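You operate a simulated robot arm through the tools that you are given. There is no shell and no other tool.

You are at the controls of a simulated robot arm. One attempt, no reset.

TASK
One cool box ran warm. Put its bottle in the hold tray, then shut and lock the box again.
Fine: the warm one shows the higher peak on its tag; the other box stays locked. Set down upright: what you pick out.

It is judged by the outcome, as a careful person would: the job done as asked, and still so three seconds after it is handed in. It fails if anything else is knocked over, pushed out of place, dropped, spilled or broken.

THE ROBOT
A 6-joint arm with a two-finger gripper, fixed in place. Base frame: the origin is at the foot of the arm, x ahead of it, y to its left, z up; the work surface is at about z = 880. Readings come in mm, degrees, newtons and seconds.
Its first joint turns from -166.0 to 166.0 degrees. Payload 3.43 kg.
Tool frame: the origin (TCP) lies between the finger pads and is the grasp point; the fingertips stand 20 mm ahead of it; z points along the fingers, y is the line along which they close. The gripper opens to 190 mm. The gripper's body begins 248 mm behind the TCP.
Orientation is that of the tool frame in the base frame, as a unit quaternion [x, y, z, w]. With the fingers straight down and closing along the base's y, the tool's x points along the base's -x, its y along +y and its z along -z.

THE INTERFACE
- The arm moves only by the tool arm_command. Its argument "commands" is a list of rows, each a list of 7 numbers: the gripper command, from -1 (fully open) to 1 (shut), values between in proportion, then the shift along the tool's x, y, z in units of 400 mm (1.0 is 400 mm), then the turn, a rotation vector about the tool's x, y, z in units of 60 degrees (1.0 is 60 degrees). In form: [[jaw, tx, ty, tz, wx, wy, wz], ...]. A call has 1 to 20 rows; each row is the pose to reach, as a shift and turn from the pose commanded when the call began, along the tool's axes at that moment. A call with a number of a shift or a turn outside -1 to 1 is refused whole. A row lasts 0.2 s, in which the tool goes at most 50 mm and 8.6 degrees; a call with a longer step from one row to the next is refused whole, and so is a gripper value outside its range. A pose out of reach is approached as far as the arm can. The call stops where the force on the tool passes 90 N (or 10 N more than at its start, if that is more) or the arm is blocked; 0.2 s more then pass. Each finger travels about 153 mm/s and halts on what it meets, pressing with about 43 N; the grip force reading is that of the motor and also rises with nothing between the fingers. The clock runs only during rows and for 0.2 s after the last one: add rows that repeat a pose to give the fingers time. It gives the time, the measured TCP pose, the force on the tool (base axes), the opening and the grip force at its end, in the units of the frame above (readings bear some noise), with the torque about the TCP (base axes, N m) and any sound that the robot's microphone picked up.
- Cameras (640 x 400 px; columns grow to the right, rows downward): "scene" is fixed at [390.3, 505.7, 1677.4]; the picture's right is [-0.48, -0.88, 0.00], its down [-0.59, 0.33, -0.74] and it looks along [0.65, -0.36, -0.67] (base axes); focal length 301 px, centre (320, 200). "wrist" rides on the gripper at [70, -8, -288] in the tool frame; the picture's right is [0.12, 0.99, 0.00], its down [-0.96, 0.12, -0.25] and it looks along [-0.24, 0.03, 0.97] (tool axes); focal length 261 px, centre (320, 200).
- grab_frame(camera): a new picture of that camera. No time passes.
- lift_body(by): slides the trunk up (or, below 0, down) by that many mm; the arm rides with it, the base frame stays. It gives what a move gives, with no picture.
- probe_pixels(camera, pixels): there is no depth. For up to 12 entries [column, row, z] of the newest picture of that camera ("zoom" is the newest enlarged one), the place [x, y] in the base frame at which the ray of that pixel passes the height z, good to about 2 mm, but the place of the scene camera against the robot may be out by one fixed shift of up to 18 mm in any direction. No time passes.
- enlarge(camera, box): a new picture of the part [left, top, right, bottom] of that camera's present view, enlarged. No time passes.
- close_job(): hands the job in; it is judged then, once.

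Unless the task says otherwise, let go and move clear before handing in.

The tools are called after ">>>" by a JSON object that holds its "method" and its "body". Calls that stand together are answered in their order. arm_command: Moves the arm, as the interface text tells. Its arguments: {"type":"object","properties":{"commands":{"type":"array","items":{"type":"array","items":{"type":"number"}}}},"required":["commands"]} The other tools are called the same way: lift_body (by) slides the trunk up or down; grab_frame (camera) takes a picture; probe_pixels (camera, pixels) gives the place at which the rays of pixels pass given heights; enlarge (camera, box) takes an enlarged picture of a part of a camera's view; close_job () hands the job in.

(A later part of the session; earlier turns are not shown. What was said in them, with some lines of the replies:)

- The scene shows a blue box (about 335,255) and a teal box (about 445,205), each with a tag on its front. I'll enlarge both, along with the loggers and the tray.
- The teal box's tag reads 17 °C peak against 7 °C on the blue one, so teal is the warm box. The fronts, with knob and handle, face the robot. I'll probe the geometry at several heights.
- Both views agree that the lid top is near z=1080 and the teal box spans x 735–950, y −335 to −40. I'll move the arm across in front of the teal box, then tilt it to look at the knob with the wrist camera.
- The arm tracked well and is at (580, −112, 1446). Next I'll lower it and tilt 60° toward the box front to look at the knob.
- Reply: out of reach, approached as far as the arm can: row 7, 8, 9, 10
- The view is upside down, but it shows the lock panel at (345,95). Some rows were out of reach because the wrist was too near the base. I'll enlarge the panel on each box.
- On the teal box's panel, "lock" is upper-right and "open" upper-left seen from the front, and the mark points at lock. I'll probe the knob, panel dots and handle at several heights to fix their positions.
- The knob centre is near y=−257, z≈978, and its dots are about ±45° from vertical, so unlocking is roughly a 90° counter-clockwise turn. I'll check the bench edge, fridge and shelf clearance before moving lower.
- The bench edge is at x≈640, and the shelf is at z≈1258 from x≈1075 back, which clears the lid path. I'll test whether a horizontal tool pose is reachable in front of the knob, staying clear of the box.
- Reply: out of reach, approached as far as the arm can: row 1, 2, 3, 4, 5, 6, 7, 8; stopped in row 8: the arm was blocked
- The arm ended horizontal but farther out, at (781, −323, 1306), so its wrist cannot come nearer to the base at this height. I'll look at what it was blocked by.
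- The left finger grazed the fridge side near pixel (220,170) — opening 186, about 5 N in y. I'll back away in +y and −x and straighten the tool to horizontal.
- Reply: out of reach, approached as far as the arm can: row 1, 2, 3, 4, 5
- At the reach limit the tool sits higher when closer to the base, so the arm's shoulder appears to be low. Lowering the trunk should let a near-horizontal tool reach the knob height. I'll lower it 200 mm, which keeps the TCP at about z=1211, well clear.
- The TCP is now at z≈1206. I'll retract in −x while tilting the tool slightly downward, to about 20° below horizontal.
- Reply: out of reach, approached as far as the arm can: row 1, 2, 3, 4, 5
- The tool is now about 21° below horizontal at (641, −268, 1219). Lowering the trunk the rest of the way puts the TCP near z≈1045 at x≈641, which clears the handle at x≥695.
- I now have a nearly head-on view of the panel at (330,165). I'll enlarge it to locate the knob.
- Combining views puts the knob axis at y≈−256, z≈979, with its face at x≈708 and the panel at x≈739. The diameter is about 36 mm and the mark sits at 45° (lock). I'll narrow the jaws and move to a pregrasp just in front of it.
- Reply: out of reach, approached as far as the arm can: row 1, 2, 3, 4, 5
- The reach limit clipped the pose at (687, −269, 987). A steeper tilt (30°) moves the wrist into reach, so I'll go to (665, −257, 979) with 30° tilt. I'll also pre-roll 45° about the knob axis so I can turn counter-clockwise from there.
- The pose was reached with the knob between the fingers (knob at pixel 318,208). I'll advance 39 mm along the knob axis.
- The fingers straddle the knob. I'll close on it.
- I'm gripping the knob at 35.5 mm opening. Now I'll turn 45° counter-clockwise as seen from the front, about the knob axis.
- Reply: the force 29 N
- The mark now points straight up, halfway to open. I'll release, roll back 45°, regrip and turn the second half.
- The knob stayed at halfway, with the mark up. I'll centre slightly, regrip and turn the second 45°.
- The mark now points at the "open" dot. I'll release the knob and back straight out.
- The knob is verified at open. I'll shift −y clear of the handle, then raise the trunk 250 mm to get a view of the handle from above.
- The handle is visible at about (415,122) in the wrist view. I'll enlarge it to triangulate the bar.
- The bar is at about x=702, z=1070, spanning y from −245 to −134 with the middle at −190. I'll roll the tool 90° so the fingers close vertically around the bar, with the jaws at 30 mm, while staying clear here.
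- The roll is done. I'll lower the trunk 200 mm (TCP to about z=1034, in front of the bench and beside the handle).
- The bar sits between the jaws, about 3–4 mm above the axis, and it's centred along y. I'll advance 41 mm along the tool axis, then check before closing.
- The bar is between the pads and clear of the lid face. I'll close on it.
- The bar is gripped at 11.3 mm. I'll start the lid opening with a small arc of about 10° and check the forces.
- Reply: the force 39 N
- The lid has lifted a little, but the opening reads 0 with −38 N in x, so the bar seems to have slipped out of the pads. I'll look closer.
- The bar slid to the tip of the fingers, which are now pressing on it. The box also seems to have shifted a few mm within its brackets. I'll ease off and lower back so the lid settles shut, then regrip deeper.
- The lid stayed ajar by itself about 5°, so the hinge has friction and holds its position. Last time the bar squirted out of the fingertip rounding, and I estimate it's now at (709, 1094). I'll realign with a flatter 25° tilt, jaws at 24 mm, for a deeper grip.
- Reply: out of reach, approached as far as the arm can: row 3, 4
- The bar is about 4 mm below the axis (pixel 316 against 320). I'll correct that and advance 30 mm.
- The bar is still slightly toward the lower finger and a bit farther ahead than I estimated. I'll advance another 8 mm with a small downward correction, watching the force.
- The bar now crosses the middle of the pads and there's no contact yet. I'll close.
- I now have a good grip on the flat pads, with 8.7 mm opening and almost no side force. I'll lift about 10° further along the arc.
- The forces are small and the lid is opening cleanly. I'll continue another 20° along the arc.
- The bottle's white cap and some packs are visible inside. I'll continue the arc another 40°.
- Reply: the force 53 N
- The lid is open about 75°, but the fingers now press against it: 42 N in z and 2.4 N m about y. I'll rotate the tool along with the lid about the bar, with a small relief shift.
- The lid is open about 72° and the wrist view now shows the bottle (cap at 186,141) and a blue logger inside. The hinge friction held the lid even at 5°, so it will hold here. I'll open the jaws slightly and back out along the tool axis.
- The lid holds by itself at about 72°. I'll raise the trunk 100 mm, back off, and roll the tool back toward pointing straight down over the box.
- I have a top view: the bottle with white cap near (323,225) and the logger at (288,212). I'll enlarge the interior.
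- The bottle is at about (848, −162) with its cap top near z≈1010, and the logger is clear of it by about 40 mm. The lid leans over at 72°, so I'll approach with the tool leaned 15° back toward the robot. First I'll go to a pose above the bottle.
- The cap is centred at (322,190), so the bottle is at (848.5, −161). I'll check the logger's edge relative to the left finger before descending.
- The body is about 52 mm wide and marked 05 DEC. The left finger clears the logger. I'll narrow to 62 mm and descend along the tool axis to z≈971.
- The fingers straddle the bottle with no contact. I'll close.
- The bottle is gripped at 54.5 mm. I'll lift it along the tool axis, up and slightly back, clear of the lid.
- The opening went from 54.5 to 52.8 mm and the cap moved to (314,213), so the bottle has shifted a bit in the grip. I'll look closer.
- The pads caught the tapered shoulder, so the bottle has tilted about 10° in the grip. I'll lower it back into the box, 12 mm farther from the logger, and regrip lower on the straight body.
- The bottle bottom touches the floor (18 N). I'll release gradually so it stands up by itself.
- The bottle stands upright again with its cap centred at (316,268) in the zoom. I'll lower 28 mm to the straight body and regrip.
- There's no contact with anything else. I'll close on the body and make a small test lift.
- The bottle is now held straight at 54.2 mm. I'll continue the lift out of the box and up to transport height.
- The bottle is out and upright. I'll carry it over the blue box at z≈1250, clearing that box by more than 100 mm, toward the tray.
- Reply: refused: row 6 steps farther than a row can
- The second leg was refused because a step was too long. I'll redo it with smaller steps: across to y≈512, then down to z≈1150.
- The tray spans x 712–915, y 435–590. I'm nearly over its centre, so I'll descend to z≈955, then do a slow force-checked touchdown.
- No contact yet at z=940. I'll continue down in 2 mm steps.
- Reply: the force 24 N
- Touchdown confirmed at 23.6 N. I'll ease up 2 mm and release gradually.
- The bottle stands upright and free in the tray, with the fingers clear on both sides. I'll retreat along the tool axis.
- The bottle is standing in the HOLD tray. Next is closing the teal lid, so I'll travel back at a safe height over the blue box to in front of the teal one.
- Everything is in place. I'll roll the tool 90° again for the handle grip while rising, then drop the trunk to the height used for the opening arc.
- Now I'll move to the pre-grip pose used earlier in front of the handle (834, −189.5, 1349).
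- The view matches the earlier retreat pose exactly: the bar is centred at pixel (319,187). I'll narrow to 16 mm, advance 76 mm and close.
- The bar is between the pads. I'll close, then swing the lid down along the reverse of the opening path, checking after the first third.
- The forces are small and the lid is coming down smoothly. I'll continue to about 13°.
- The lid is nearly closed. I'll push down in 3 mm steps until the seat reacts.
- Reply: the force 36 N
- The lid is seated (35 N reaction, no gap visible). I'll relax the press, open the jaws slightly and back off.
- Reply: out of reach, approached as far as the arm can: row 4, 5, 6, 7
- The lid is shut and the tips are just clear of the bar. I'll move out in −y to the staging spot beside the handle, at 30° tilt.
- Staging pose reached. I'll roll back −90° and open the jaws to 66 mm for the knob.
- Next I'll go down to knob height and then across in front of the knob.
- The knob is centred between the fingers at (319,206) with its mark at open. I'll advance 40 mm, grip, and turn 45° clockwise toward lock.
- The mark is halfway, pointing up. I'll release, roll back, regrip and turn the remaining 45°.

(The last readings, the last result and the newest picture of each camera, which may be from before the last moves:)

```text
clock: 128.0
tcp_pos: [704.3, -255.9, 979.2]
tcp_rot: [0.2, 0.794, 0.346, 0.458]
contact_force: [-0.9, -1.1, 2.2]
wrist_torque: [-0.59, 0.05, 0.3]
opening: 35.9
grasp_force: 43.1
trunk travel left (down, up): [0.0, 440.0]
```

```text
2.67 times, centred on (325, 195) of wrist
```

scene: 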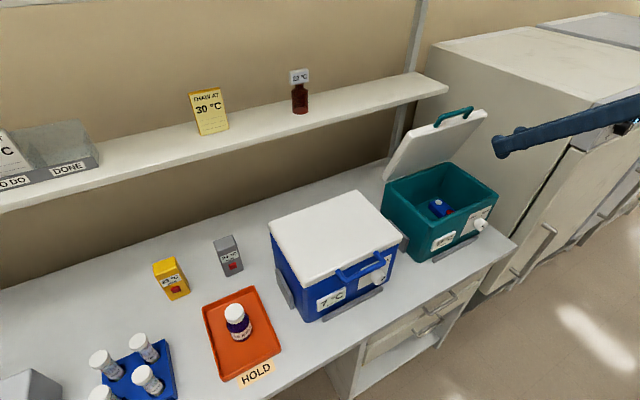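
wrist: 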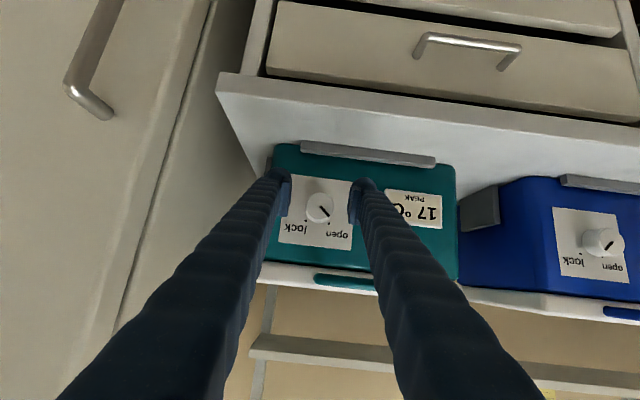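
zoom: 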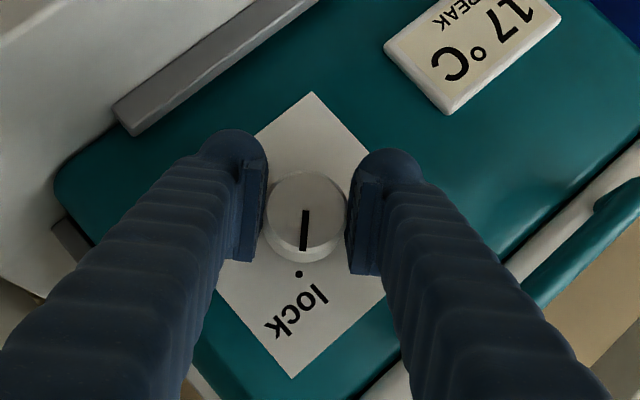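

The mark points at the lock dot and the torque rose against the stop. I'll release, back out along the knob axis and verify.

>>> {"method": "arm_command", "body": {"commands": [[0.3, 0, 0, 0, 0, 0, 0], [0.3, 0, 0, 0, 0, 0, 0], [0.3, 0.014, 0, -0.0243, 0, 0, 0], [0.3, 0.028, 0, -0.0487, 0, 0, 0], [0.3, 0.042, 0, -0.073, 0, 0, 0], [0.3, 0.05, 0, -0.0866, 0, 0, 0], [0.3, 0.05, 0, -0.0866, 0, 0, 0]]}}

>>> {"method": "arm_command", "body": {"commands": [[0.3, 0, 0, 0, 0.049, 0, -0.0855], [0.3, 0, 0, 0, 0.099, 0, -0.171], [0.3, 0, 0, 0, 0.148, 0, -0.257], [0.3, 0, 0, 0, 0.1975, 0, -0.3425], [0.3, 0, 0, 0, 0.247, 0, -0.428], [0.3, 0, 0, 0, 0.296, 0, -0.514], [0.3, 0, 0, 0, 0.346, 0, -0.599], [0.3, 0, 0, 0, 0.395, 0, -0.685], [0.3, 0, 0, 0, 0.395, 0, -0.685]]}}

>>> {"method": "enlarge", "body": {"camera": "wrist", "box": [250, 110, 390, 250]}}

>>> {"method": "grab_frame", "body": {"camera": "scene"}}

```text
clock: 129.6
tcp_pos: [664.1, -255.2, 980.4]
tcp_rot: [0.199, 0.794, 0.347, 0.458]
contact_force: [0.5, 0.1, 1.2]
wrist_torque: [-0.04, -0.02, 0.0]
opening: 66.5
grasp_force: 0.1
trunk travel left (down, up): [0.0, 440.0]
```

```text
clock: 131.6
tcp_pos: [662.9, -255.7, 980.3]
tcp_rot: [-0.002, 0.866, -0.003, 0.5]
contact_force: [-0.3, 0.2, 1.0]
wrist_torque: [0.02, 0.02, 0.02]
opening: 66.4
grasp_force: 0.0
trunk travel left (down, up): [0.0, 440.0]
```

```text
2.86 times, centred on (320, 180) of wrist
```

zoom: 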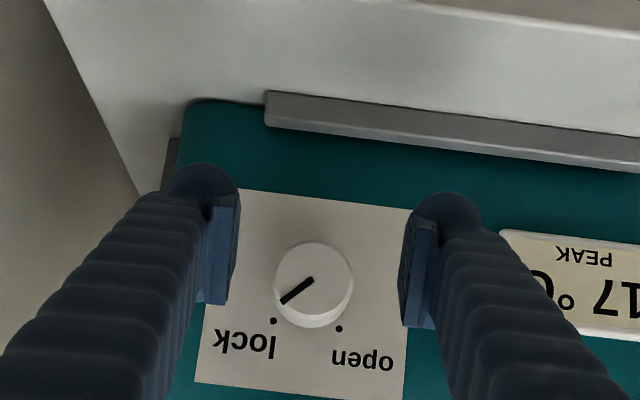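

```text
taken
```

scene: 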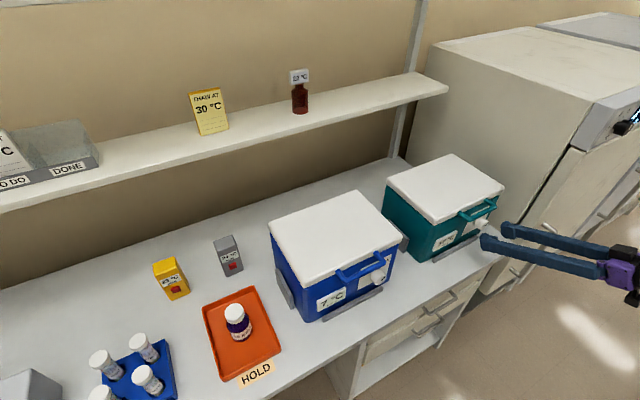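

The mark angle matches its original locked reading. I'll move clear and check the lid seam and everything else.

>>> {"method": "arm_command", "body": {"commands": [[0.3, 0, -0.0875, 0, 0, 0, 0], [0.3, 0, -0.175, 0, 0, 0, 0], [0.3, 0, -0.175, 0, 0, 0, 0]]}}

>>> {"method": "lift_body", "body": {"by": 250}}

>>> {"method": "enlarge", "body": {"camera": "scene", "box": [380, 140, 520, 270]}}

>>> {"method": "enlarge", "body": {"camera": "wrist", "box": [300, 0, 520, 200]}}

>>> {"method": "enlarge", "body": {"camera": "scene", "box": [140, 220, 290, 390]}}

```text
clock: 132.4
tcp_pos: [664.6, -326.5, 980.9]
tcp_rot: [-0.002, 0.866, -0.002, 0.5]
contact_force: [-0.5, -0.8, -0.7]
wrist_torque: [0.04, -0.02, 0.07]
opening: 66.3
grasp_force: 0.0
trunk travel left (down, up): [0.0, 440.0]
```

```text
clock: 135.0
tcp_pos: [665.3, -327.0, 1231.7]
tcp_rot: [-0.002, 0.866, -0.001, 0.501]
contact_force: [0.2, 0.3, -0.1]
wrist_torque: [0.03, 0.04, 0.02]
opening: 66.6
grasp_force: 0.0
trunk travel left (down, up): [-250.0, 190.0]
```

```text
3.08 times, centred on (450, 205) of scene
```

zoom: 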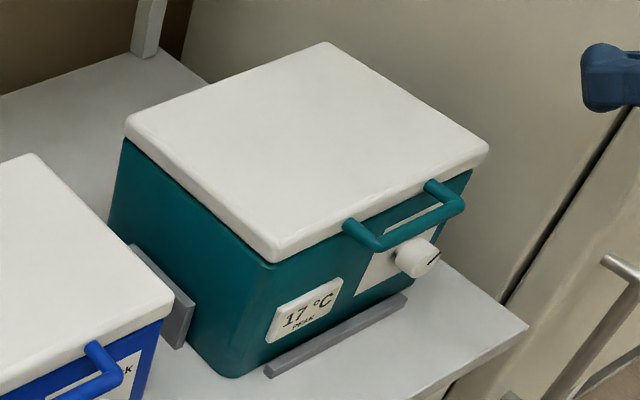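

```text
2.00 times, centred on (410, 100) of wrist
```

zoom: 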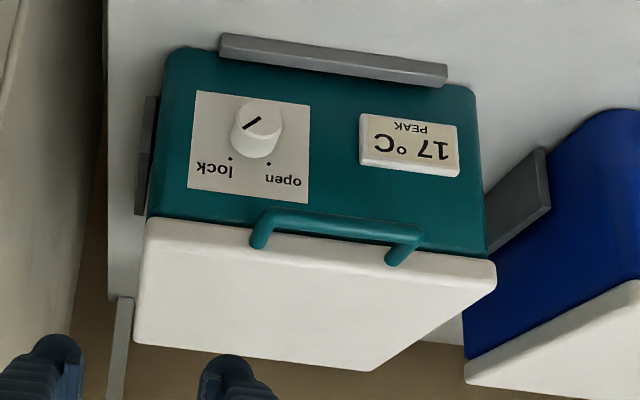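

```text
2.35 times, centred on (215, 305) of scene
```

zoom: 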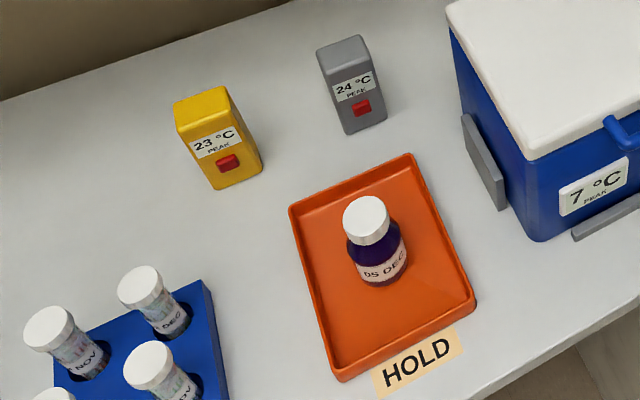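

The lid is flush, the knob mark is on lock, and the teal box sits against its front bar as at the start. The bottle stands upright in the HOLD tray, the blue box is untouched, and the arm is clear. I'm handing in.

>>> {"method": "close_job", "body": {}}

```text
The job is handed in.
```

I put the warm box's bottle in the hold tray, then shut and locked the box and handed the job in. I don't have the judge's result.

- **Warm box:** the teal box was the warm one, with a peak of 17 °C on its tag against 7 °C on the blue box.
- **Bottle:** the one marked "05 DEC" stands upright and free in the HOLD tray. My first grip caught its shoulder and tilted it about 10°. I set it back down inside the box and gripped it lower before lifting it out.
- **Teal box:** the lid is flush and the knob mark is back on "lock", at the same angle as at the start. I didn't pull on the lid to test the lock. A slip on the handle pushed the box a few millimetres back in its brackets, but it ended within a millimetre or two of where it started.
- **Everything else:** the blue box was not touched and is still locked. The other items on the bench look unmoved, and the blue logger that was beside the bottle is still in the teal box. Early on, one finger lightly touched the side of the fridge, with no visible effect.
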